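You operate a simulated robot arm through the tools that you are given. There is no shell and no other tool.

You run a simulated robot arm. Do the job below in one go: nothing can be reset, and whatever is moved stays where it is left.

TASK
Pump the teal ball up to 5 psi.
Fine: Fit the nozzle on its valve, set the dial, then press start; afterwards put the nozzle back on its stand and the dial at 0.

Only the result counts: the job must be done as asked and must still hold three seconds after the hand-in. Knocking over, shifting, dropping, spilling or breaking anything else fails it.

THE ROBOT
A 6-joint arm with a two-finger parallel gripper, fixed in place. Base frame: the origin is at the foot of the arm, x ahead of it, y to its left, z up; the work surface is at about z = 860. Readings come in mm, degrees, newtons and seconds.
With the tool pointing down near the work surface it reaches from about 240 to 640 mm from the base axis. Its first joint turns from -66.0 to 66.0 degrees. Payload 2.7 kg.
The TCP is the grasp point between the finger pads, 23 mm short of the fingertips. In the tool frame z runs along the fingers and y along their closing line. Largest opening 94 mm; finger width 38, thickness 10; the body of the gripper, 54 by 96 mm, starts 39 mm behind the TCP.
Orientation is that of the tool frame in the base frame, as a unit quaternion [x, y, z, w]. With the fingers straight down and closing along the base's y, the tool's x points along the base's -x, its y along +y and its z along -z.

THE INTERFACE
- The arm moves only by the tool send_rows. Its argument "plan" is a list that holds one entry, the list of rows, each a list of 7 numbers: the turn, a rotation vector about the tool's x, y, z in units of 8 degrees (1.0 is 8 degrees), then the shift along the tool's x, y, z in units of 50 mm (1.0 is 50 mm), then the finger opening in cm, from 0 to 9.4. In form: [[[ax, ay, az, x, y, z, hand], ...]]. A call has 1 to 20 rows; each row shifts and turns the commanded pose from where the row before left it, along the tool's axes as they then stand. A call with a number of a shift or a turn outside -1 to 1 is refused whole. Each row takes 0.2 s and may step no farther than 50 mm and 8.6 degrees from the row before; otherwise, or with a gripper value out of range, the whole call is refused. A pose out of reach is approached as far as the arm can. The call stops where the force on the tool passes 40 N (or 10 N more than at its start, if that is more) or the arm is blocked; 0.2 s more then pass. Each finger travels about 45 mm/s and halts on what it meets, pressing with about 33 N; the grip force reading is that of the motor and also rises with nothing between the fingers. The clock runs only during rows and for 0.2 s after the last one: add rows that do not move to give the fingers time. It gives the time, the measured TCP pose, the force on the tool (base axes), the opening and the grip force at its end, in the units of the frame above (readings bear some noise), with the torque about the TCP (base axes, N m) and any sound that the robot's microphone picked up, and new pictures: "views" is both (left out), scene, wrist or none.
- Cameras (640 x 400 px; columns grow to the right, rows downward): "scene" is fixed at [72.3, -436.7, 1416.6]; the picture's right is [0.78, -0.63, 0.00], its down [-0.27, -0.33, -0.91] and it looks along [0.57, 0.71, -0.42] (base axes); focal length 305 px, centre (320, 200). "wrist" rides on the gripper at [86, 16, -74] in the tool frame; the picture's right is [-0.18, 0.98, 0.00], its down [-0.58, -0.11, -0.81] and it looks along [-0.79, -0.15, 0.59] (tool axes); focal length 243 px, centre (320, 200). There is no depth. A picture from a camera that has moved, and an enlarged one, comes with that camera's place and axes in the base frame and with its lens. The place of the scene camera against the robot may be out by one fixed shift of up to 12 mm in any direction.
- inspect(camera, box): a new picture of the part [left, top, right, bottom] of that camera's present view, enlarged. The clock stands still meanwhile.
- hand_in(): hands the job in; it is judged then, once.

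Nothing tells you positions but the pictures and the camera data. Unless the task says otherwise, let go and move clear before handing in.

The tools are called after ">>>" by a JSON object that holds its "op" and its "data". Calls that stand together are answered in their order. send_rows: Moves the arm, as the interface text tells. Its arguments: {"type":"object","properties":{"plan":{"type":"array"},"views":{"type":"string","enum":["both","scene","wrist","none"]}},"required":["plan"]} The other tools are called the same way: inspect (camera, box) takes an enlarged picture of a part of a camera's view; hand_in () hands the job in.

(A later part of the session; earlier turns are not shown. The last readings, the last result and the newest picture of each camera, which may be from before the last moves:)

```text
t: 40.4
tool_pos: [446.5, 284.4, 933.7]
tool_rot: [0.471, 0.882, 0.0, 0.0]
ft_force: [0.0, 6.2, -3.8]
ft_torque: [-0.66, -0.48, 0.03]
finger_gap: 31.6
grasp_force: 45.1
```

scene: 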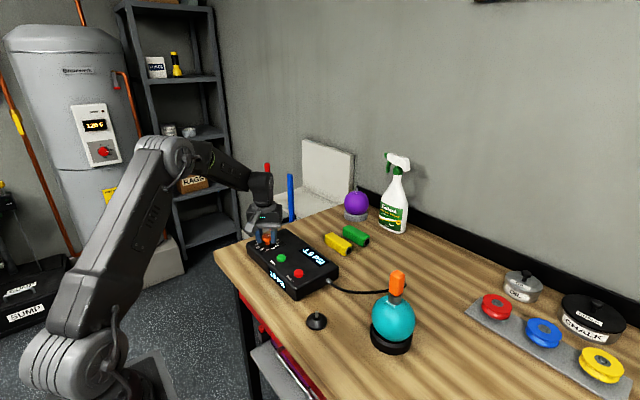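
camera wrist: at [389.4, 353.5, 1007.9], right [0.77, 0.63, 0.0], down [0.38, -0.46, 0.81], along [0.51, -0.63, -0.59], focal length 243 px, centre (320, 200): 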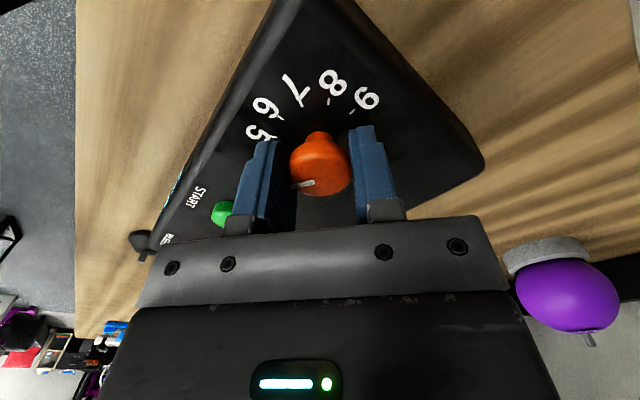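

>>> {"op": "send_rows", "data": {"plan": [[[0, 0, 0.75, 0, 0, 0, 1.5], [0, 0, 0.5, 0, 0, 0, 1.5], [0, 0, 0.5, 0, 0, 0, 1.5], [0, 0, 0, 0, 0, 0, 1.5]]]}}

>>> {"op": "inspect", "data": {"camera": "wrist", "box": [220, 60, 420, 230]}}

>>> {"op": "inspect", "data": {"camera": "scene", "box": [220, 190, 350, 300]}}

```text
t: 41.4
tool_pos: [445.0, 284.2, 933.6]
tool_rot: [0.574, 0.819, 0.0, 0.0]
ft_force: [2.9, 16.3, -15.3]
ft_torque: [0.35, -0.17, -0.02]
finger_gap: 31.0
grasp_force: 44.7
camera wrist: at [430.7, 371.9, 1008.0], right [0.99, 0.16, 0.0], down [0.1, -0.58, 0.81], along [0.13, -0.8, -0.59], focal length 243 px, centre (320, 200)
```

scene: 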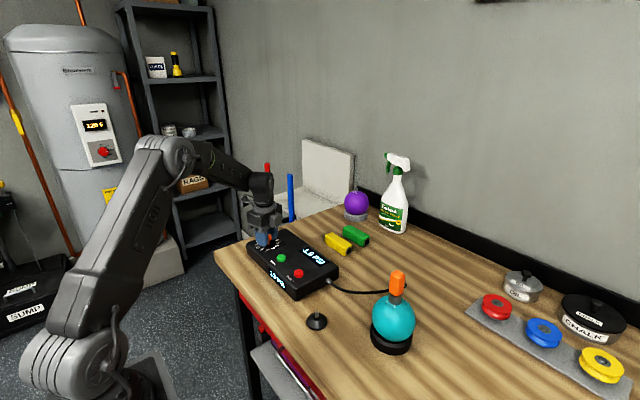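
wrist: 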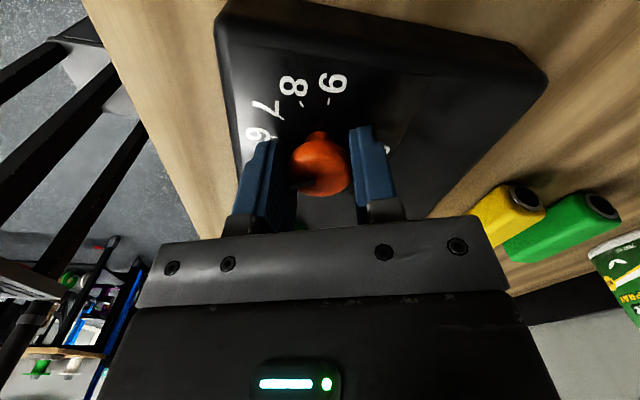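

```text
2.35 times, centred on (320, 145) of wrist
camera zoom: at [430.7, 371.9, 1008.0], right [0.99, 0.16, 0.0], down [0.1, -0.58, 0.81], along [0.13, -0.8, -0.59], focal length 571 px, centre (320, 329)
```

zoom: 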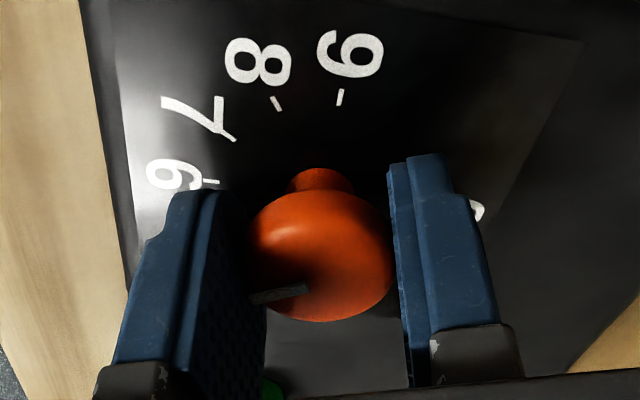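

```text
3.64 times, centred on (285, 245) of scene
camera zoom: at [72.6, -436.2, 1416.8], right [0.78, -0.63, 0.0], down [-0.27, -0.33, -0.91], along [0.57, 0.71, -0.42], focal length 1111 px, centre (447, 36)
```

zoom: 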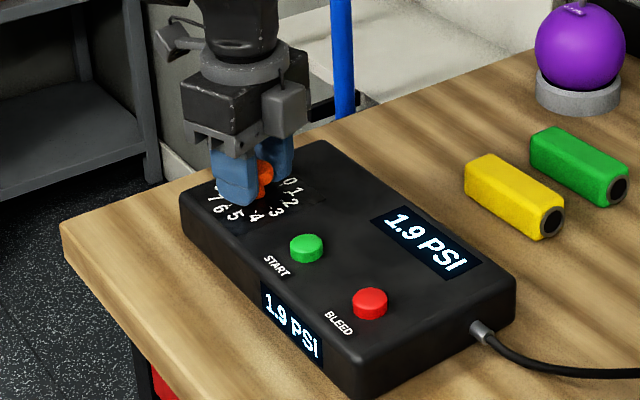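

The gripper has turned the full 150°. I'll relieve the side force, then open and rise to check where the pointer stands.

>>> {"op": "send_rows", "data": {"plan": [[[0, 0, 0, 0.016, 0.006, 0.01, 1.5], [0, 0, 0, 0, 0, 0, 2.2], [0, 0, 0, 0, 0, 0, 3.0], [0, 0, 0, 0, 0, 0, 4.0], [0, 0, 0, 0, 0, 0, 5.0], [0, 0, 0, 0, 0, 0, 5.5], [0, 0, 0, 0, 0, -0.3, 5.5], [0, 0, 0, 0, 0, -0.5, 5.5], [0, 0, 0, 0, 0, -0.6, 5.5], [0, 0, 0, 0, 0, 0, 5.5]]]}}

>>> {"op": "inspect", "data": {"camera": "wrist", "box": [220, 20, 420, 200]}}

>>> {"op": "inspect", "data": {"camera": "scene", "box": [240, 220, 290, 260]}}

```text
t: 43.6
tool_pos: [445.6, 284.7, 1003.3]
tool_rot: [0.574, 0.819, 0.0, 0.0]
ft_force: [0.1, 0.1, -0.1]
ft_torque: [-0.02, -0.03, 0.0]
finger_gap: 55.1
grasp_force: 0.1
camera wrist: at [431.0, 371.9, 1077.7], right [0.99, 0.16, 0.0], down [0.1, -0.58, 0.81], along [0.13, -0.8, -0.59], focal length 243 px, centre (320, 200)
```

scene: 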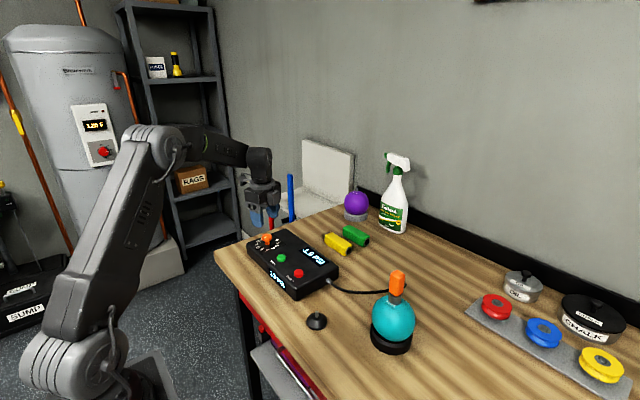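
wrist: 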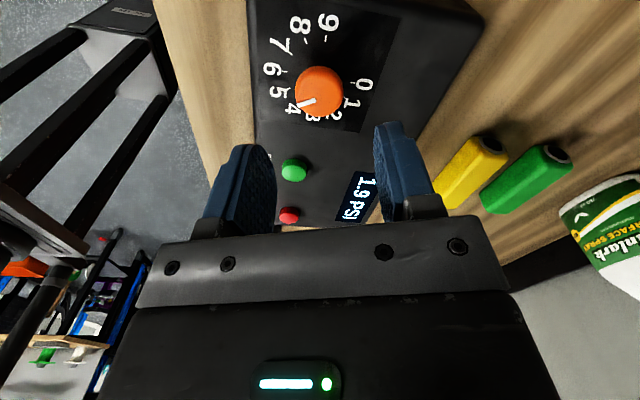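

```text
2.22 times, centred on (320, 110) of wrist
camera zoom: at [431.0, 371.9, 1077.7], right [0.99, 0.16, 0.0], down [0.1, -0.58, 0.81], along [0.13, -0.8, -0.59], focal length 539 px, centre (320, 400)
```

zoom: 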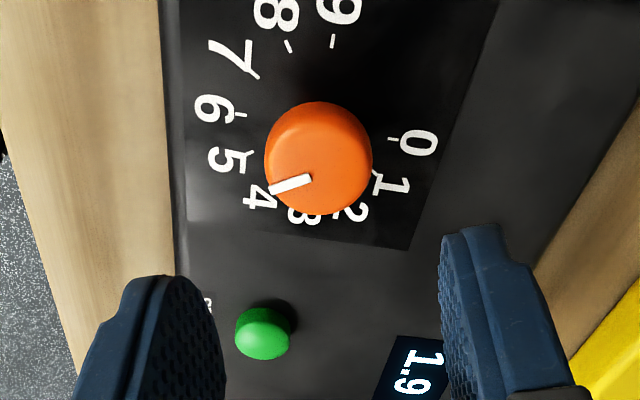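

```text
10.00 times, centred on (265, 240) of scene
camera zoom: at [72.3, -436.7, 1416.6], right [0.78, -0.63, 0.0], down [-0.27, -0.33, -0.91], along [0.57, 0.71, -0.42], focal length 3054 px, centre (870, -200)
```

zoom: 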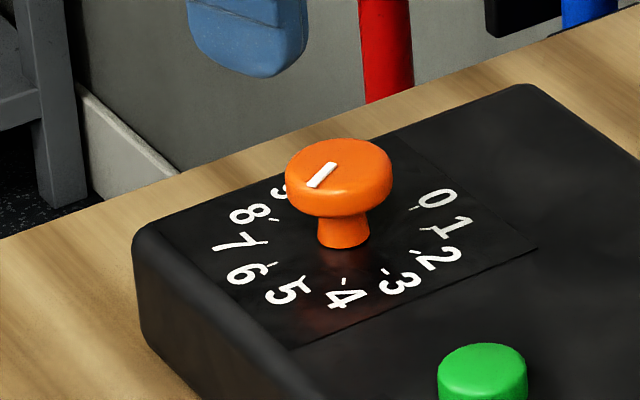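

The pointer looks to be on or very near 5. I'll enlarge it to measure the angle more exactly.

>>> {"op": "inspect", "data": {"camera": "wrist", "box": [280, 45, 370, 130]}}

```text
4.71 times, centred on (325, 88) of wrist
camera zoom: at [431.0, 371.9, 1077.7], right [0.99, 0.16, 0.0], down [0.1, -0.58, 0.81], along [0.13, -0.8, -0.59], focal length 1142 px, centre (296, 729)
```

zoom: 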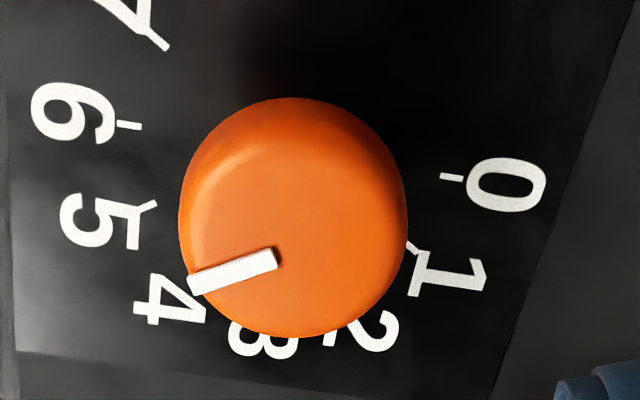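

The pointer measures about 152°, i.e. roughly 5.07. I'll regrip the knob and turn it back by about 2° so it sits on 5.

>>> {"op": "send_rows", "data": {"plan": [[[0, 0, 0, 0, 0, 0.6, 5.5], [0, 0, 0, 0, 0, 0.5, 5.5], [0, 0, 0, 0, 0, 0.3, 5.5], [0, 0, 0, 0, 0, 0, 5.0], [0, 0, 0, 0, 0, 0, 4.0], [0, 0, 0, 0, 0, 0, 3.2], [0, 0, 0, 0, 0, 0, 2.5], [0, 0, 0, 0, 0, 0, 2.0], [0, 0, 0, 0, 0, 0, 2.0]]]}}

>>> {"op": "inspect", "data": {"camera": "wrist", "box": [250, 110, 390, 220]}}

```text
t: 45.6
tool_pos: [444.8, 284.6, 932.5]
tool_rot: [0.574, 0.819, 0.0, 0.001]
ft_force: [0.7, 0.0, -1.4]
ft_torque: [0.04, 0.0, 0.02]
finger_gap: 31.4
grasp_force: 44.7
camera wrist: at [430.7, 371.6, 1006.7], right [0.99, 0.16, 0.0], down [0.1, -0.58, 0.81], along [0.13, -0.8, -0.59], focal length 243 px, centre (320, 200)
```

scene: 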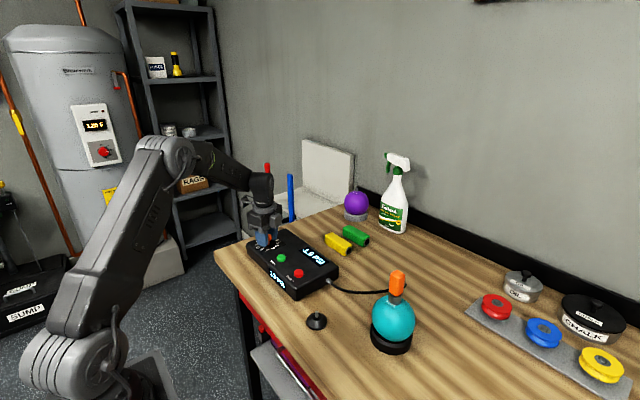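
wrist: 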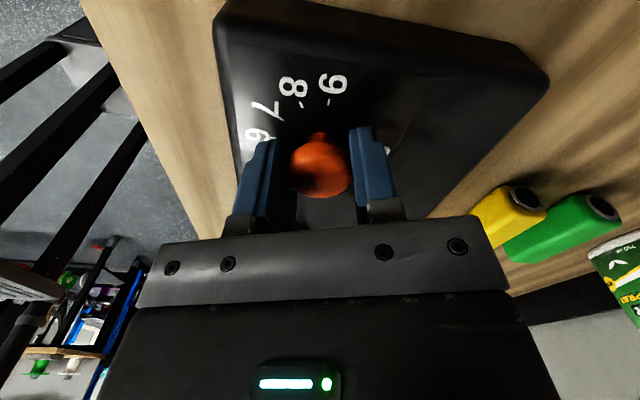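

```text
3.64 times, centred on (320, 165) of wrist
camera zoom: at [430.7, 371.6, 1006.7], right [0.99, 0.16, 0.0], down [0.1, -0.58, 0.81], along [0.13, -0.8, -0.59], focal length 882 px, centre (320, 327)
```

zoom: 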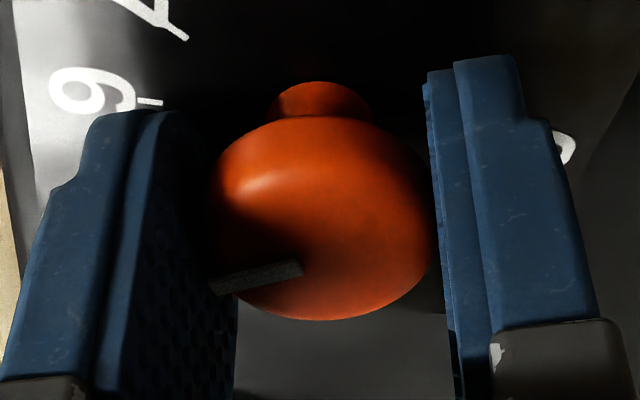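

>>> {"op": "send_rows", "data": {"plan": [[[0, 0, -0.13, 0, 0, 0, 2.0], [0, 0, -0.13, 0, 0, 0, 2.0], [0, 0, 0, 0, 0, 0, 2.0], [0, 0, 0, 0, 0, 0, 3.0], [0, 0, 0, 0, 0, 0, 4.0], [0, 0, 0, 0, 0, 0, 5.0], [0, 0, 0, 0, 0, 0, 5.5], [0, 0, 0, 0, 0, -0.3, 5.5], [0, 0, 0, 0, 0, -0.5, 5.5], [0, 0, 0, 0, 0, -0.6, 5.5], [0, 0, 0, 0, 0, 0, 5.5]]]}}

>>> {"op": "inspect", "data": {"camera": "wrist", "box": [280, 45, 370, 130]}}

>>> {"op": "inspect", "data": {"camera": "scene", "box": [230, 220, 345, 305]}}

```text
t: 48.0
tool_pos: [444.7, 283.9, 1003.9]
tool_rot: [0.559, 0.829, 0.0, 0.0]
ft_force: [0.5, -1.1, 0.9]
ft_torque: [-0.03, -0.02, 0.0]
finger_gap: 55.2
grasp_force: 0.1
camera wrist: at [427.1, 371.2, 1077.9], right [0.98, 0.2, 0.0], down [0.12, -0.58, 0.81], along [0.16, -0.79, -0.59], focal length 243 px, centre (320, 200)
```

scene: 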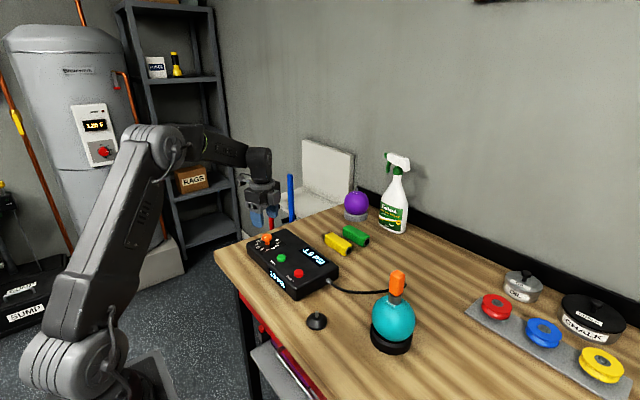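
wrist: 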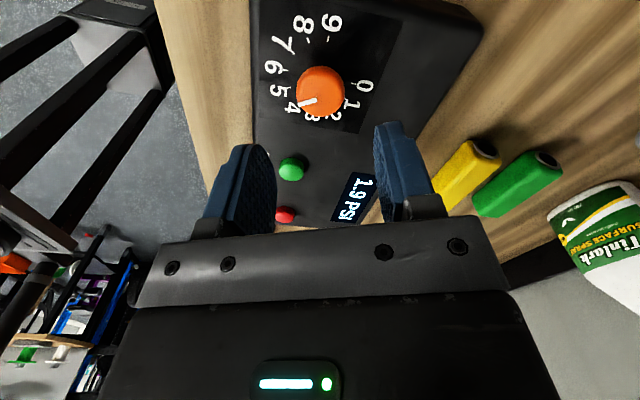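

```text
4.71 times, centred on (325, 88) of wrist
camera zoom: at [427.1, 371.2, 1077.9], right [0.98, 0.2, 0.0], down [0.12, -0.58, 0.81], along [0.16, -0.79, -0.59], focal length 1142 px, centre (296, 729)
```

zoom: 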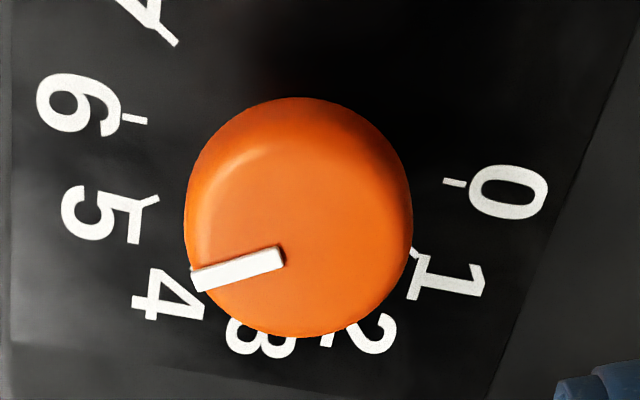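

```text
4.71 times, centred on (288, 262) of scene
camera zoom: at [72.3, -436.7, 1416.6], right [0.78, -0.63, 0.0], down [-0.27, -0.33, -0.91], along [0.57, 0.71, -0.42], focal length 1437 px, centre (473, -94)
```

zoom: 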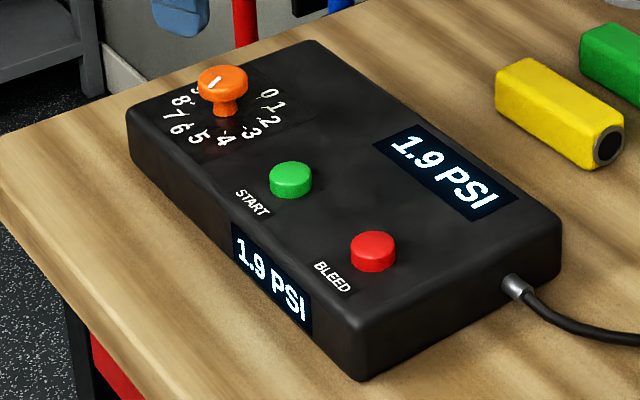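

The dial reads 5 as near as I can measure. I'll turn the gripper back to its normal heading, close the fingers, and hover over the green START button.

>>> {"op": "send_rows", "data": {"plan": [[[0, 0, -1, 0, 0, 0, 5.5], [0, 0, -1, 0, 0, 0, 5.5], [0, 0, -1, 0, 0, 0, 5.0], [0, 0, -1, 0, 0, 0, 4.0], [0, 0, -1, 0, 0, 0, 3.0], [0, 0, -1, 0, 0, 0, 2.0], [0, 0, -1, 0, 0, 0, 1.0], [0, 0, -1, 0, 0, 0, 0.0], [0, 0, -0.49, 0, 0, 0, 0.0], [0, 0, 0, 0.075, -0.627, 0, 0.0], [0, 0, 0, 0.075, -0.627, 0, 0.0], [0, 0, 0, 0.076, -0.628, 0, 0.0], [0, 0, 0, 0, 0, 0, 0.0]]]}}

>>> {"op": "inspect", "data": {"camera": "wrist", "box": [220, 20, 420, 200]}}

>>> {"op": "inspect", "data": {"camera": "scene", "box": [230, 190, 345, 305]}}

```text
t: 50.8
tool_pos: [433.3, 189.9, 1004.3]
tool_rot: [0.0, 1.0, 0.0, -0.001]
ft_force: [0.5, 0.2, -0.1]
ft_torque: [0.02, -0.01, -0.02]
finger_gap: 0.0
grasp_force: 32.8
camera wrist: at [345.6, 205.8, 1078.3], right [0.18, 0.98, 0.0], down [0.58, -0.11, 0.81], along [0.79, -0.15, -0.59], focal length 243 px, centre (320, 200)
```

scene: 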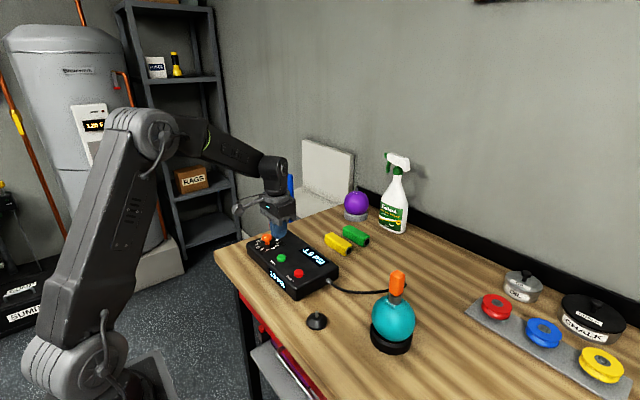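
wrist: 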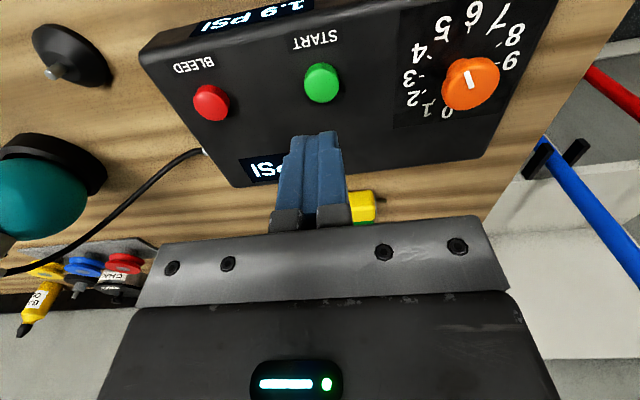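

```text
2.22 times, centred on (320, 110) of wrist
camera zoom: at [345.6, 205.8, 1078.3], right [0.18, 0.98, 0.0], down [0.58, -0.11, 0.81], along [0.79, -0.15, -0.59], focal length 539 px, centre (320, 400)
```

zoom: 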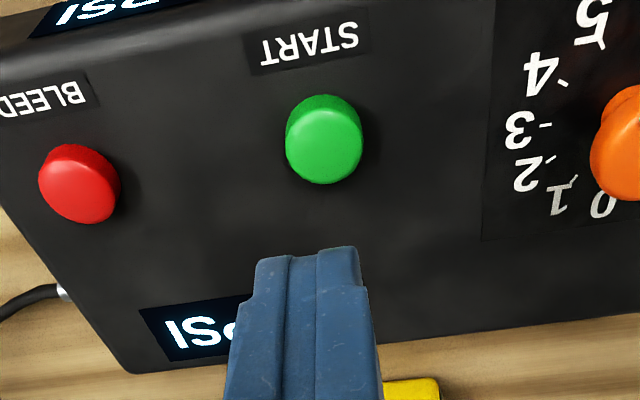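

```text
3.48 times, centred on (288, 248) of scene
camera zoom: at [72.3, -436.7, 1416.6], right [0.78, -0.63, 0.0], down [-0.27, -0.33, -0.91], along [0.57, 0.71, -0.42], focal length 1062 px, centre (433, 35)
```

zoom: 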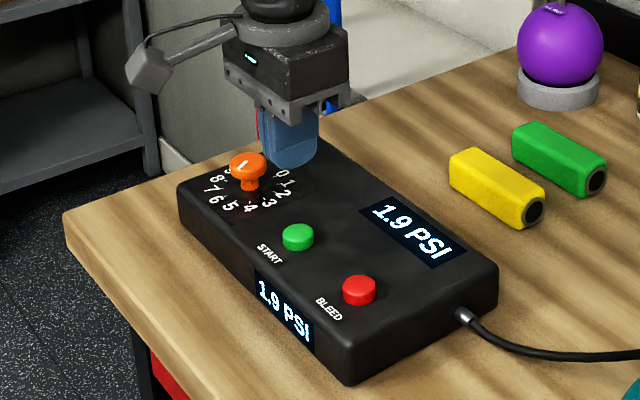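

The START button is about 1 mm to the +y side and a little ahead, so I'll correct for that and lower the closed fingertips to just above it.

>>> {"op": "send_rows", "data": {"plan": [[[0, 0, 0, -0.04, 0.026, 0.4, 0.0], [0, 0, 0, 0, 0, 0.4, 0.0], [0, 0, 0, 0, 0, 0.26, 0.0], [0, 0, 0, 0, 0, 0, 0.0]]]}}

>>> {"op": "inspect", "data": {"camera": "wrist", "box": [220, 40, 420, 220]}}

>>> {"op": "inspect", "data": {"camera": "scene", "box": [230, 190, 345, 305]}}

```text
t: 51.8
tool_pos: [435.9, 190.8, 950.0]
tool_rot: [0.001, 1.0, 0.0, 0.0]
ft_force: [0.0, -0.3, 0.4]
ft_torque: [0.04, -0.01, 0.0]
finger_gap: 0.1
grasp_force: 32.8
camera wrist: at [348.3, 207.5, 1024.2], right [0.18, 0.98, 0.0], down [0.58, -0.11, 0.81], along [0.79, -0.15, -0.59], focal length 243 px, centre (320, 200)
```

scene: 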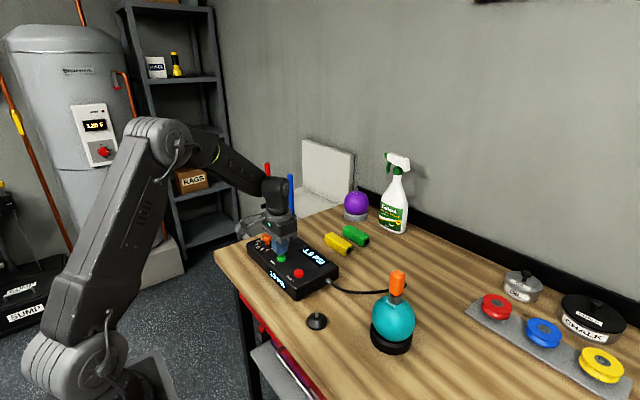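
wrist: 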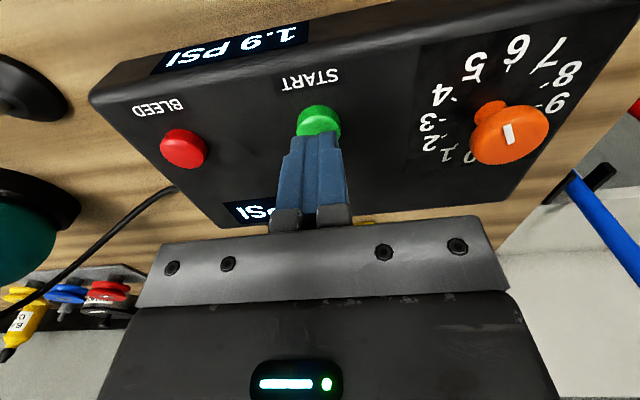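

```text
2.22 times, centred on (320, 130) of wrist
camera zoom: at [348.3, 207.5, 1024.2], right [0.18, 0.98, 0.0], down [0.58, -0.11, 0.81], along [0.79, -0.15, -0.59], focal length 539 px, centre (320, 356)
```

zoom: 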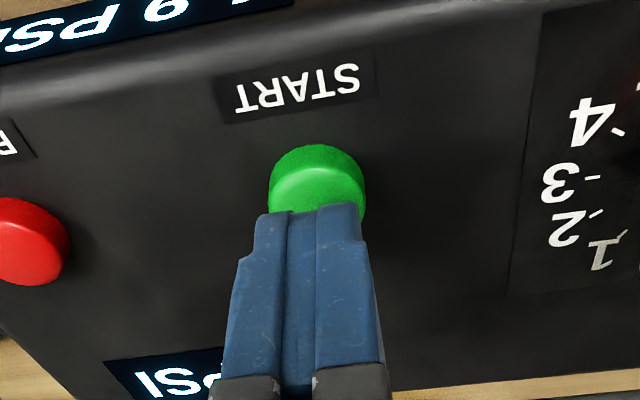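

```text
3.48 times, centred on (288, 248) of scene
camera zoom: at [72.3, -436.7, 1416.6], right [0.78, -0.63, 0.0], down [-0.27, -0.33, -0.91], along [0.57, 0.71, -0.42], focal length 1062 px, centre (433, 35)
```

zoom: 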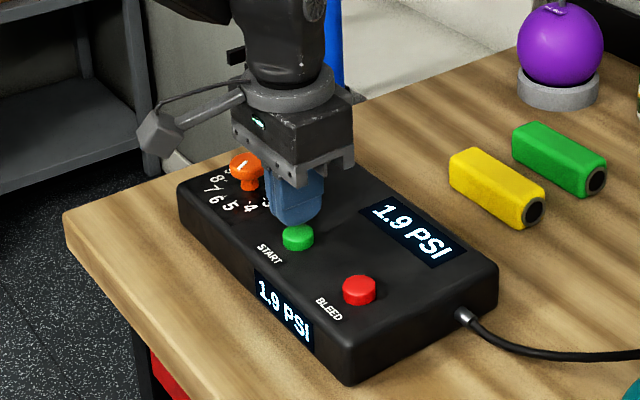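

The fingertips are right over the button. I'll come down gently until I feel contact.

>>> {"op": "send_rows", "data": {"plan": [[[0, 0, 0, 0, 0, 0.05, 0.0], [0, 0, 0, 0, 0, 0.05, 0.0], [0, 0, 0, 0, 0, 0.05, 0.0], [0, 0, 0, 0, 0, 0, 0.0]]], "views": "scene"}}

>>> {"op": "inspect", "data": {"camera": "wrist", "box": [220, 40, 420, 220]}}

```text
t: 52.8
tool_pos: [436.0, 192.7, 942.2]
tool_rot: [0.0, 1.0, -0.001, 0.001]
ft_force: [0.7, -0.7, -0.5]
ft_torque: [0.02, -0.03, 0.01]
finger_gap: 0.0
grasp_force: 32.7
```

scene: 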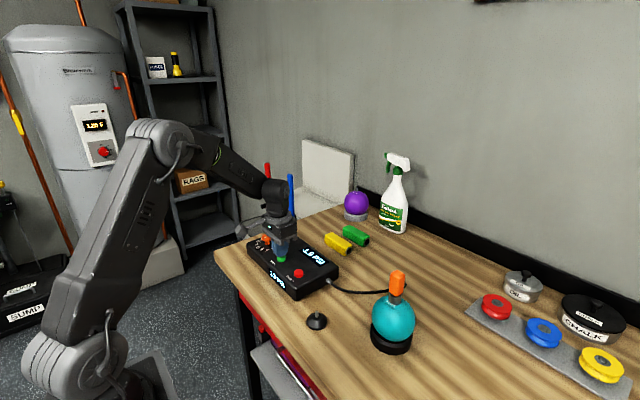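

```text
2.22 times, centred on (320, 130) of wrist
camera zoom: at [348.7, 208.5, 1017.0], right [0.18, 0.98, 0.0], down [0.58, -0.11, 0.81], along [0.79, -0.15, -0.59], focal length 539 px, centre (320, 356)
```

zoom: 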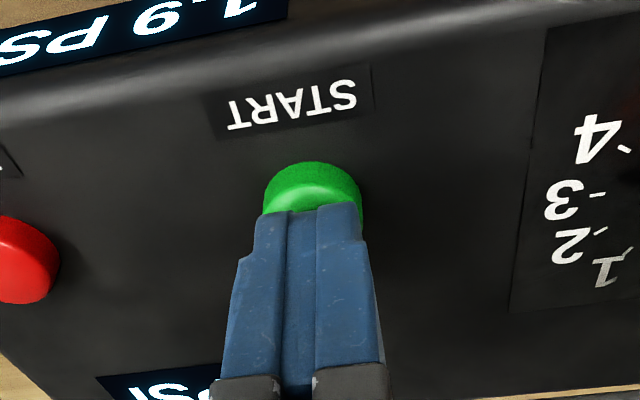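

>>> {"op": "send_rows", "data": {"plan": [[[0, 0, 0, 0, 0, 0.03, 0.0], [0, 0, 0, 0, 0, 0.03, 0.0], [0, 0, 0, 0, 0, 0.02, 0.0], [0, 0, 0, 0, 0, 0, 0.0]]], "views": "none"}}

>>> {"op": "inspect", "data": {"camera": "wrist", "box": [220, 40, 420, 220]}}

```text
t: 53.8
tool_pos: [436.2, 191.0, 938.9]
tool_rot: [0.0, 1.0, -0.001, -0.001]
ft_force: [-0.2, 0.5, 1.2]
ft_torque: [0.0, 0.03, -0.04]
finger_gap: 0.0
grasp_force: 33.4
```

```text
2.22 times, centred on (320, 130) of wrist
camera zoom: at [349.1, 208.1, 1013.1], right [0.18, 0.98, 0.0], down [0.58, -0.11, 0.81], along [0.79, -0.15, -0.59], focal length 539 px, centre (320, 356)
```

zoom: 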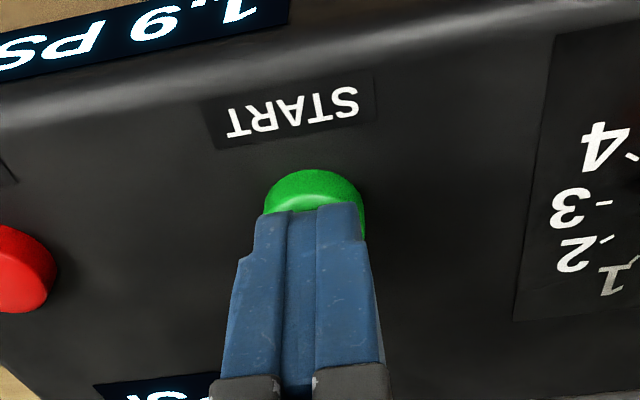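

>>> {"op": "send_rows", "data": {"plan": [[[0, 0, 0, 0, 0, 0.02, 0.0], [0, 0, 0, 0, 0, 0.02, 0.0], [0, 0, 0, 0, 0, 0.02, 0.0], [0, 0, 0, 0, 0, 0, 0.0]]], "views": "none"}}

>>> {"op": "inspect", "data": {"camera": "wrist", "box": [220, 40, 420, 220]}}

```text
t: 54.8
tool_pos: [436.3, 192.2, 935.9]
tool_rot: [0.0, 1.0, 0.0, 0.0]
ft_force: [1.1, -0.2, 0.8]
ft_torque: [-0.02, -0.01, -0.01]
finger_gap: 0.0
grasp_force: 32.7
```

```text
2.22 times, centred on (320, 130) of wrist
camera zoom: at [348.9, 208.9, 1010.4], right [0.18, 0.98, 0.0], down [0.58, -0.11, 0.81], along [0.79, -0.15, -0.59], focal length 539 px, centre (320, 356)
```

zoom: 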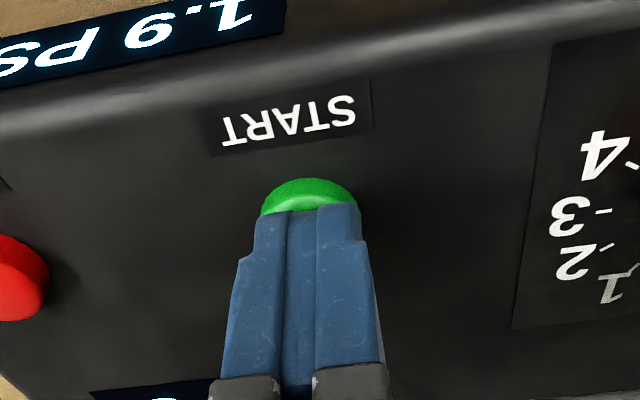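

>>> {"op": "send_rows", "data": {"plan": [[[0, 0, 0, 0, 0, 0.02, 0.0], [0, 0, 0, 0, 0, 0.02, 0.0], [0, 0, 0, 0, 0, 0.02, 0.0], [0, 0, 0, 0, 0, 0, 0.0]]], "views": "none"}}

>>> {"op": "inspect", "data": {"camera": "wrist", "box": [220, 40, 420, 220]}}

```text
t: 55.8
tool_pos: [435.7, 192.9, 934.2]
tool_rot: [0.0, 1.0, 0.001, 0.0]
ft_force: [-2.2, 2.0, 4.5]
ft_torque: [-0.02, 0.05, 0.0]
finger_gap: 0.0
grasp_force: 33.0
heard: click
```

```text
2.22 times, centred on (320, 130) of wrist
camera zoom: at [349.4, 208.8, 1007.7], right [0.18, 0.98, 0.0], down [0.58, -0.11, 0.81], along [0.79, -0.15, -0.59], focal length 539 px, centre (320, 356)
```

zoom: 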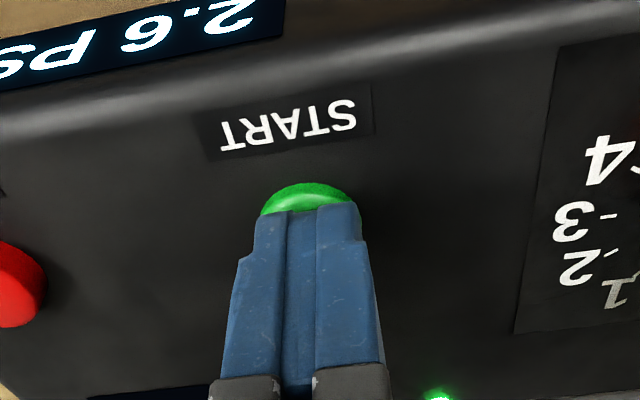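

A click sounded and the pressure is rising (2.6 PSI). I'll lift off the button and watch the reading.

>>> {"op": "send_rows", "data": {"plan": [[[0, 0, 0, 0, 0, -0.2, 0.0], [0, 0, 0, 0, 0, -0.5, 0.0], [0, 0, 0, 0, 0, -0.7, 0.0], [0, 0, 0, 0, 0, 0, 0.0]]]}}

>>> {"op": "inspect", "data": {"camera": "scene", "box": [230, 210, 345, 305]}}

>>> {"op": "inspect", "data": {"camera": "scene", "box": [340, 255, 440, 360]}}

```text
t: 56.8
tool_pos: [434.7, 193.1, 1004.0]
tool_rot: [0.0, 1.0, 0.0, -0.001]
ft_force: [0.0, 0.5, -0.1]
ft_torque: [0.0, 0.03, -0.02]
finger_gap: 0.0
grasp_force: 32.4
camera wrist: at [348.5, 210.0, 1078.1], right [0.18, 0.98, 0.0], down [0.58, -0.11, 0.81], along [0.79, -0.15, -0.59], focal length 243 px, centre (320, 200)
```

scene: 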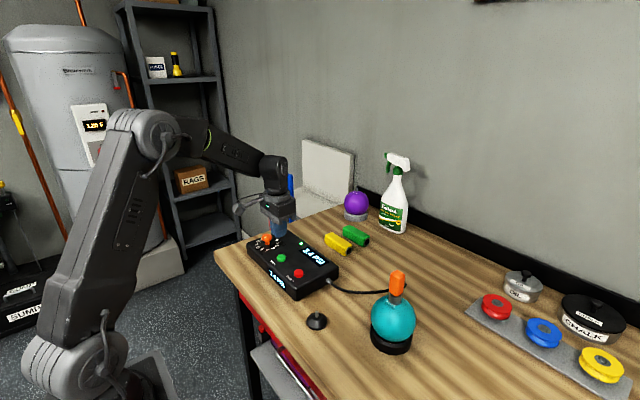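
wrist: 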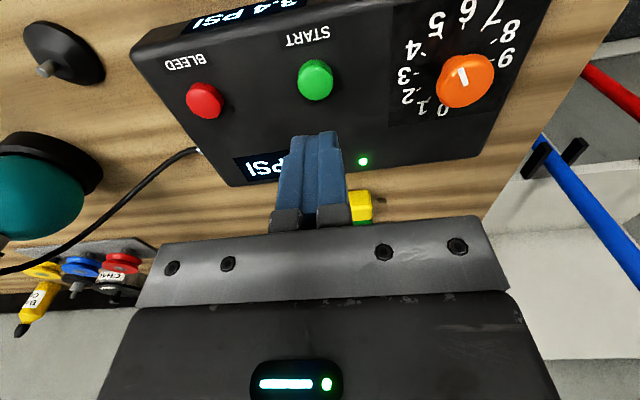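

```text
4.21 times, centred on (288, 258) of scene
camera zoom: at [72.3, -436.7, 1416.6], right [0.78, -0.63, 0.0], down [-0.27, -0.33, -0.91], along [0.57, 0.71, -0.42], focal length 1286 px, centre (457, -42)
```

zoom: 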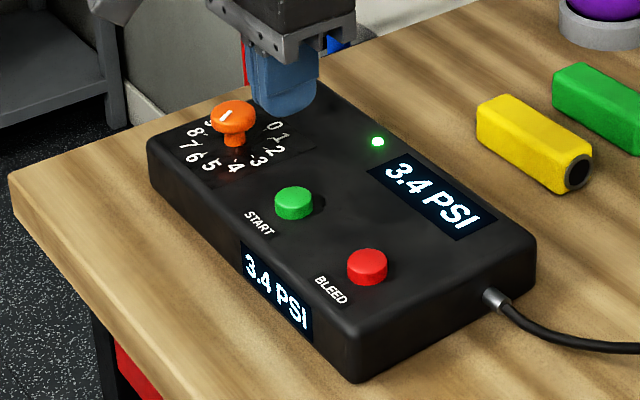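

```text
3.81 times, centred on (390, 308) of scene
camera zoom: at [72.3, -436.7, 1416.6], right [0.78, -0.63, 0.0], down [-0.27, -0.33, -0.91], along [0.57, 0.71, -0.42], focal length 1164 px, centre (53, -210)
```

zoom: 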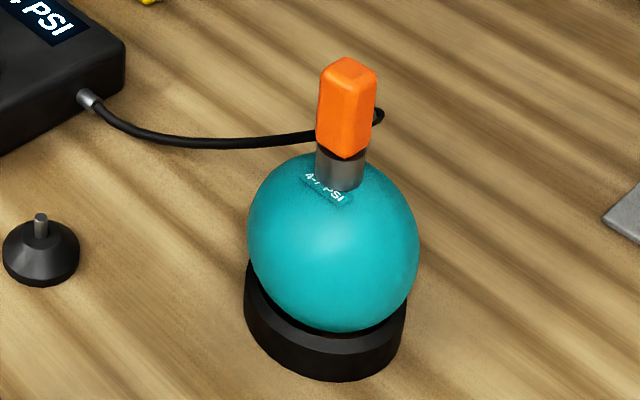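

The reading is 3.4 PSI and climbing, with the pump light on. I'll wait until it stops.

>>> {"op": "send_rows", "data": {"plan": [[[0, 0, 0, 0, 0, 0, 0.0], [0, 0, 0, 0, 0, 0, 0.0], [0, 0, 0, 0, 0, 0, 0.0], [0, 0, 0, 0, 0, 0, 0.0], [0, 0, 0, 0, 0, 0, 0.0], [0, 0, 0, 0, 0, 0, 0.0], [0, 0, 0, 0, 0, 0, 0.0], [0, 0, 0, 0, 0, 0, 0.0], [0, 0, 0, 0, 0, 0, 0.0], [0, 0, 0, 0, 0, 0, 0.0], [0, 0, 0, 0, 0, 0, 0.0], [0, 0, 0, 0, 0, 0, 0.0], [0, 0, 0, 0, 0, 0, 0.0]]], "views": "scene"}}

>>> {"op": "inspect", "data": {"camera": "scene", "box": [230, 210, 345, 305]}}

```text
t: 59.6
tool_pos: [435.0, 193.3, 1004.0]
tool_rot: [0.0, 1.0, 0.001, 0.0]
ft_force: [-0.2, -0.1, 0.8]
ft_torque: [-0.01, 0.02, 0.04]
finger_gap: 0.0
grasp_force: 33.1
```

scene: 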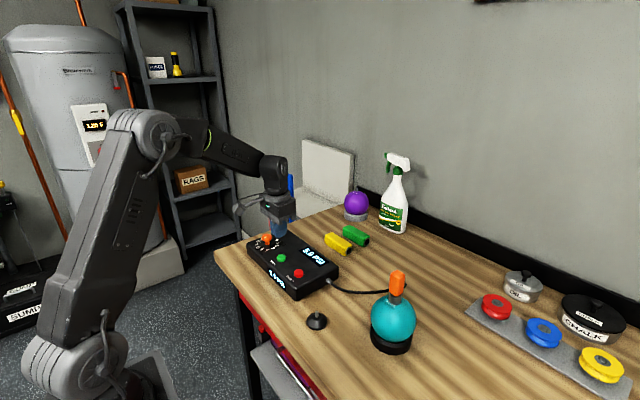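

```text
4.21 times, centred on (288, 258) of scene
camera zoom: at [72.3, -436.7, 1416.6], right [0.78, -0.63, 0.0], down [-0.27, -0.33, -0.91], along [0.57, 0.71, -0.42], focal length 1286 px, centre (457, -42)
```

zoom: 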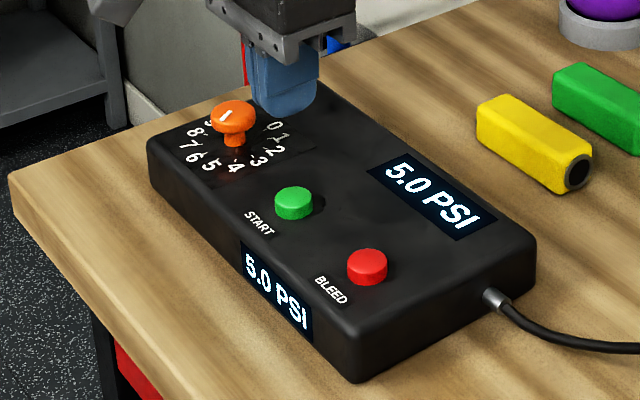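

The gauge reads 5.0 PSI and the pump has stopped. I'll rise and go back above the nozzle with the fingers opening.

>>> {"op": "send_rows", "data": {"plan": [[[0, 0, 0, 0, 0, -0.796, 0.5], [0, 0, 0, 0, 0, -0.796, 1.5], [0, 0, 0, 0, 0, -0.796, 2.5], [0, 0, 0, -0.158, -0.853, 0, 3.5], [0, 0, 0, -0.158, -0.853, 0, 4.5], [0, 0, 0, -0.158, -0.853, 0, 5.0], [0, 0, 0, -0.158, -0.853, 0, 5.0], [0, 0, 0, -0.158, -0.853, 0, 5.0], [0, 0, 0, -0.158, -0.853, 0, 5.0], [0, 0, 0, -0.158, -0.853, 0, 5.0], [0, 0, 0, -0.158, -0.853, 0, 5.0], [0, 0, 0, 0, 0, 0, 5.0]]]}}

>>> {"op": "inspect", "data": {"camera": "wrist", "box": [220, 0, 420, 180]}}

>>> {"op": "inspect", "data": {"camera": "scene", "box": [340, 240, 440, 360]}}

```text
t: 62.2
tool_pos: [500.0, -148.0, 1125.3]
tool_rot: [0.0, 1.0, 0.0, 0.0]
ft_force: [-0.2, -0.1, 0.3]
ft_torque: [0.0, 0.01, 0.0]
finger_gap: 50.1
grasp_force: 0.1
camera wrist: at [413.4, -132.4, 1199.2], right [0.18, 0.98, 0.0], down [0.58, -0.11, 0.81], along [0.79, -0.15, -0.59], focal length 243 px, centre (320, 200)
```

scene: 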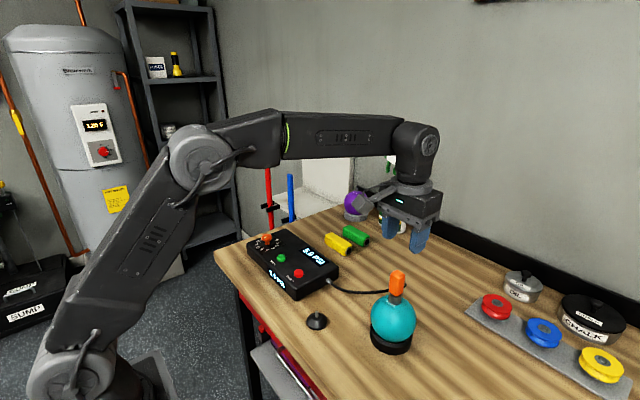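
wrist: 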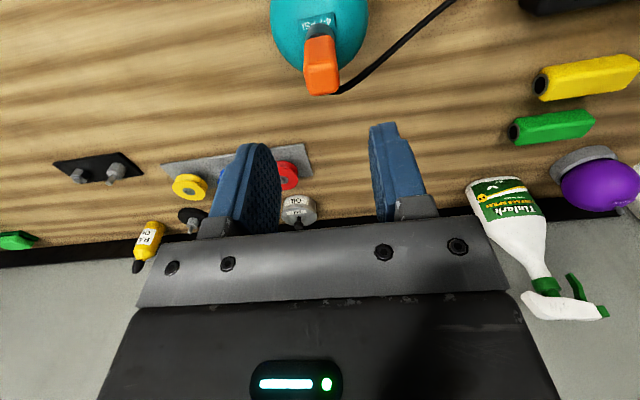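

```text
2.22 times, centred on (320, 90) of wrist
camera zoom: at [413.4, -132.4, 1199.2], right [0.18, 0.98, 0.0], down [0.58, -0.11, 0.81], along [0.79, -0.15, -0.59], focal length 539 px, centre (320, 444)
```

zoom: 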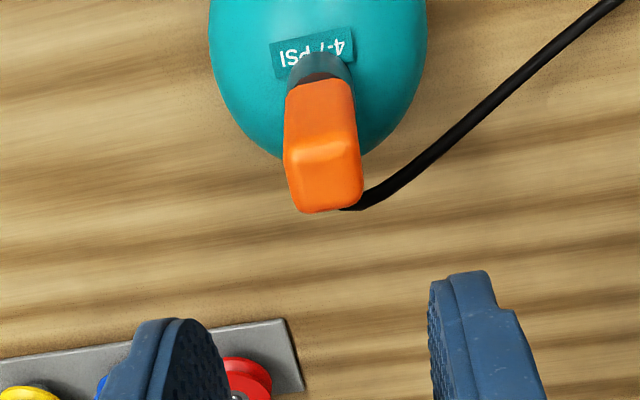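

```text
3.33 times, centred on (390, 300) of scene
camera zoom: at [72.3, -436.7, 1416.6], right [0.78, -0.63, 0.0], down [-0.27, -0.33, -0.91], along [0.57, 0.71, -0.42], focal length 1018 px, centre (87, -133)
```

zoom: 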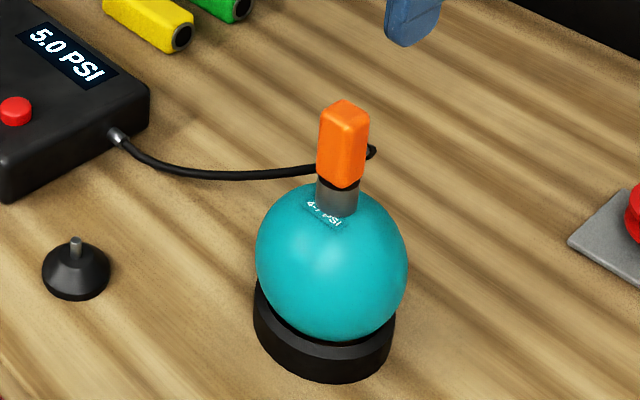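

The nozzle is where I left it. I'll take a few more pose readings before descending on the handle, since the measured pose is slightly off the commanded one.

>>> {"op": "send_rows", "data": {"plan": [[[0, 0, 0, 0, 0, 0, 5.0], [0, 0, 0, 0, 0, 0, 5.0]]], "views": "none"}}

>>> {"op": "send_rows", "data": {"plan": [[[0, 0, 0, 0, 0, 0, 5.0]]], "views": "none"}}

>>> {"op": "send_rows", "data": {"plan": [[[0, 0, 0, 0, 0, 0, 5.0]]], "views": "wrist"}}

>>> {"op": "inspect", "data": {"camera": "wrist", "box": [240, 0, 440, 180]}}

```text
t: 62.8
tool_pos: [501.5, -149.0, 1124.4]
tool_rot: [0.0, 1.0, 0.0, -0.001]
ft_force: [-0.7, 0.5, -0.8]
ft_torque: [0.02, 0.03, -0.01]
finger_gap: 50.2
grasp_force: 0.1
```

```text
t: 63.2
tool_pos: [500.1, -148.2, 1125.4]
tool_rot: [0.0, 1.0, 0.0, 0.001]
ft_force: [-1.1, -0.5, -0.8]
ft_torque: [-0.02, -0.02, -0.02]
finger_gap: 50.0
grasp_force: 0.0
```

```text
t: 63.6
tool_pos: [500.3, -149.4, 1125.2]
tool_rot: [-0.001, 1.0, 0.001, 0.0]
ft_force: [0.6, -0.5, -0.4]
ft_torque: [-0.02, 0.02, 0.0]
finger_gap: 50.2
grasp_force: 0.0
camera wrist: at [413.4, -131.8, 1199.1], right [0.18, 0.98, 0.0], down [0.58, -0.11, 0.81], along [0.79, -0.15, -0.59], focal length 243 px, centre (320, 200)
```

wrist: 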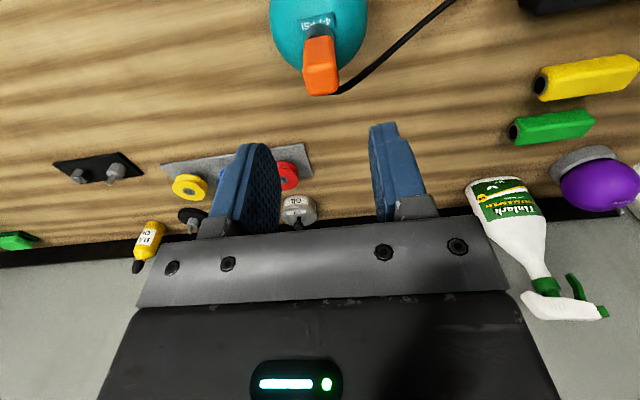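

```text
2.22 times, centred on (340, 90) of wrist
camera zoom: at [413.4, -131.8, 1199.1], right [0.18, 0.98, 0.0], down [0.58, -0.11, 0.81], along [0.79, -0.15, -0.59], focal length 539 px, centre (276, 444)
```

zoom: 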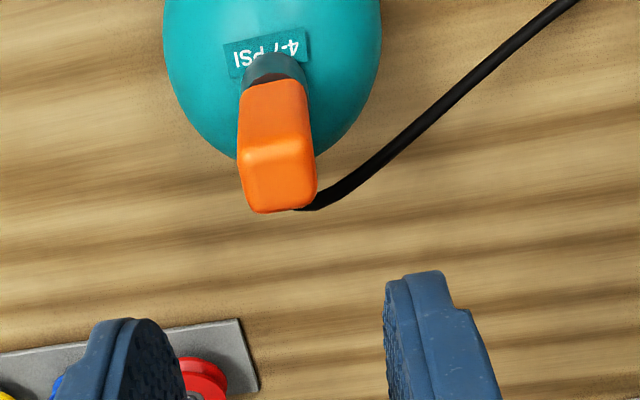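

The pose is about 2 mm further forward than at my earlier grip, so I'll correct that and lower partway, keeping the fingers about 38 mm open so they clear the hose.

>>> {"op": "send_rows", "data": {"plan": [[[0, 0, 0, 0.036, 0.01, 0.2, 4.2], [0, 0, 0, 0, 0, 0.4, 4.0], [0, 0, 0, 0, 0, 0.4, 4.0], [0, 0, 0, 0, 0, 0.2, 4.0], [0, 0, 0, 0, 0, 0, 4.0]]]}}

>>> {"op": "inspect", "data": {"camera": "wrist", "box": [220, 20, 420, 200]}}

>>> {"op": "inspect", "data": {"camera": "scene", "box": [350, 220, 440, 320]}}

```text
t: 64.8
tool_pos: [497.7, -147.2, 1062.4]
tool_rot: [0.0, 1.0, 0.001, 0.0]
ft_force: [0.7, 0.3, -0.4]
ft_torque: [0.01, 0.0, -0.01]
finger_gap: 40.0
grasp_force: 0.0
camera wrist: at [410.7, -130.0, 1137.1], right [0.18, 0.98, 0.0], down [0.58, -0.11, 0.81], along [0.79, -0.15, -0.59], focal length 243 px, centre (320, 200)
```

scene: 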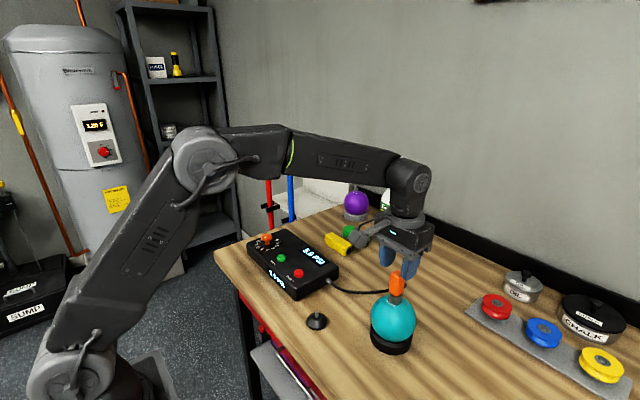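
wrist: 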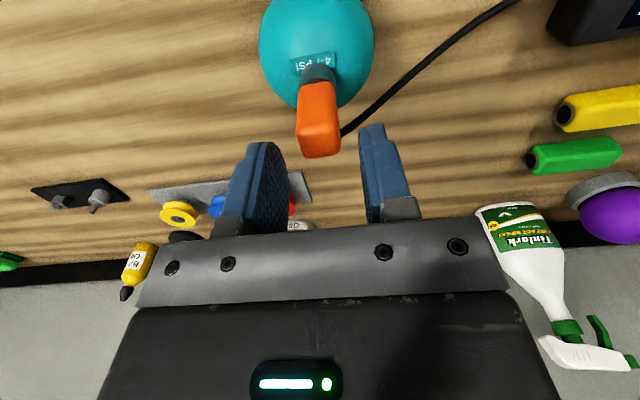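

```text
2.22 times, centred on (320, 110) of wrist
camera zoom: at [410.7, -130.0, 1137.1], right [0.18, 0.98, 0.0], down [0.58, -0.11, 0.81], along [0.79, -0.15, -0.59], focal length 539 px, centre (320, 400)
```

zoom: 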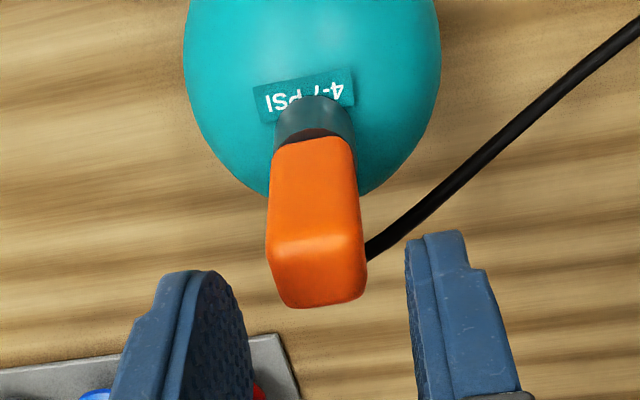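

```text
4.00 times, centred on (395, 270) of scene
camera zoom: at [72.3, -436.7, 1416.6], right [0.78, -0.63, 0.0], down [-0.27, -0.33, -0.91], along [0.57, 0.71, -0.42], focal length 1222 px, centre (20, -80)
```

zoom: 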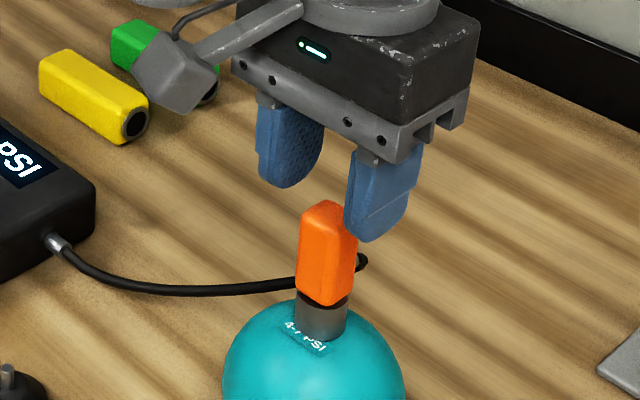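

>>> {"op": "send_rows", "data": {"plan": [[[0, 0, 0, 0, -0.01, 0.2, 4.0], [0, 0, 0, 0, 0, 0.2, 4.0], [0, 0, 0, 0, 0, 0.2, 4.0], [0, 0, 0, 0, 0, 0.2, 4.0], [0, 0, 0, 0, 0, 0, 4.0]]]}}

>>> {"op": "inspect", "data": {"camera": "wrist", "box": [220, 60, 420, 230]}}

>>> {"op": "inspect", "data": {"camera": "scene", "box": [360, 240, 430, 320]}}

```text
t: 66.0
tool_pos: [497.1, -148.4, 1022.2]
tool_rot: [0.0, 1.0, 0.0, 0.0]
ft_force: [-0.3, 0.3, -0.1]
ft_torque: [-0.01, -0.02, 0.01]
finger_gap: 40.0
grasp_force: 0.1
camera wrist: at [410.4, -132.2, 1096.4], right [0.18, 0.98, 0.0], down [0.58, -0.11, 0.81], along [0.79, -0.15, -0.59], focal length 243 px, centre (320, 200)
```

scene: 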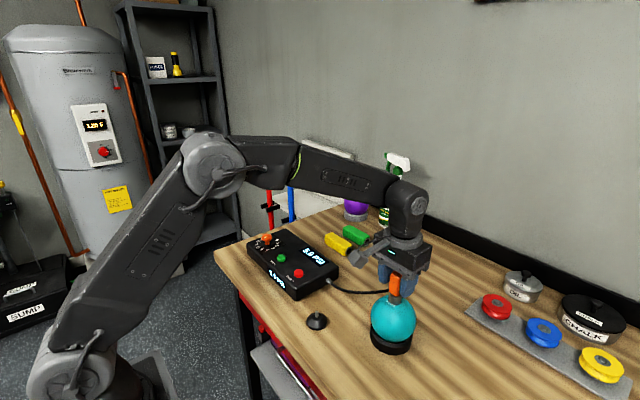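
wrist: 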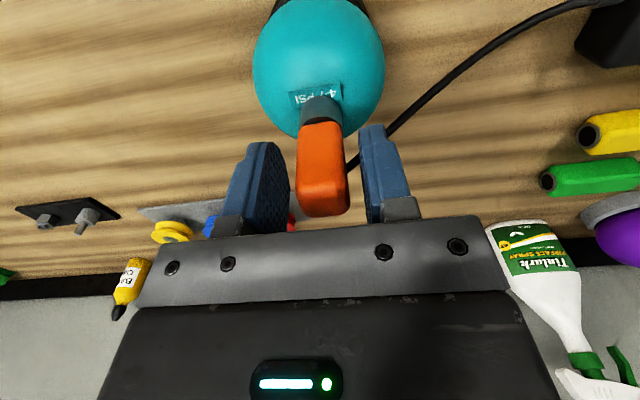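

```text
2.35 times, centred on (320, 145) of wrist
camera zoom: at [410.4, -132.2, 1096.4], right [0.18, 0.98, 0.0], down [0.58, -0.11, 0.81], along [0.79, -0.15, -0.59], focal length 571 px, centre (320, 329)
```

zoom: 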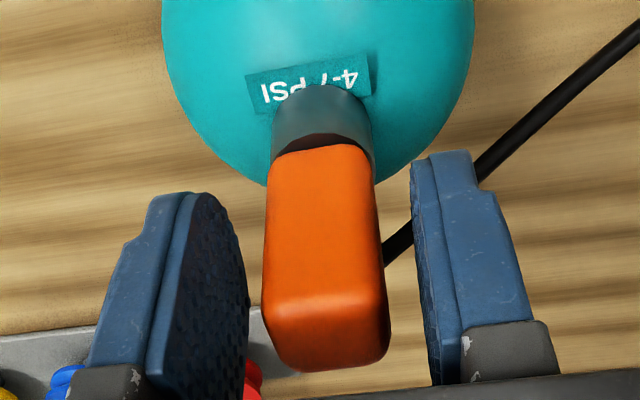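

```text
5.00 times, centred on (395, 280) of scene
camera zoom: at [72.3, -436.7, 1416.6], right [0.78, -0.63, 0.0], down [-0.27, -0.33, -0.91], along [0.57, 0.71, -0.42], focal length 1527 px, centre (-55, -200)
```

zoom: 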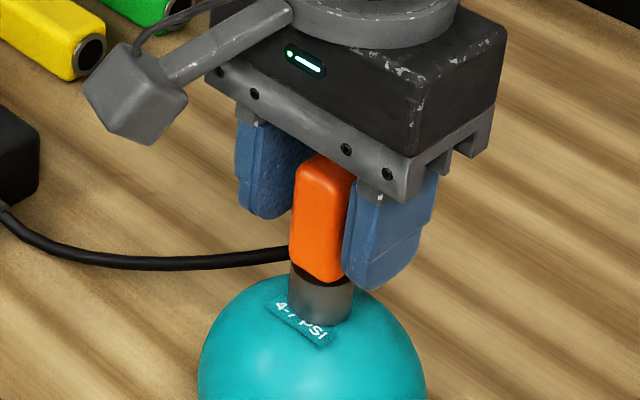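

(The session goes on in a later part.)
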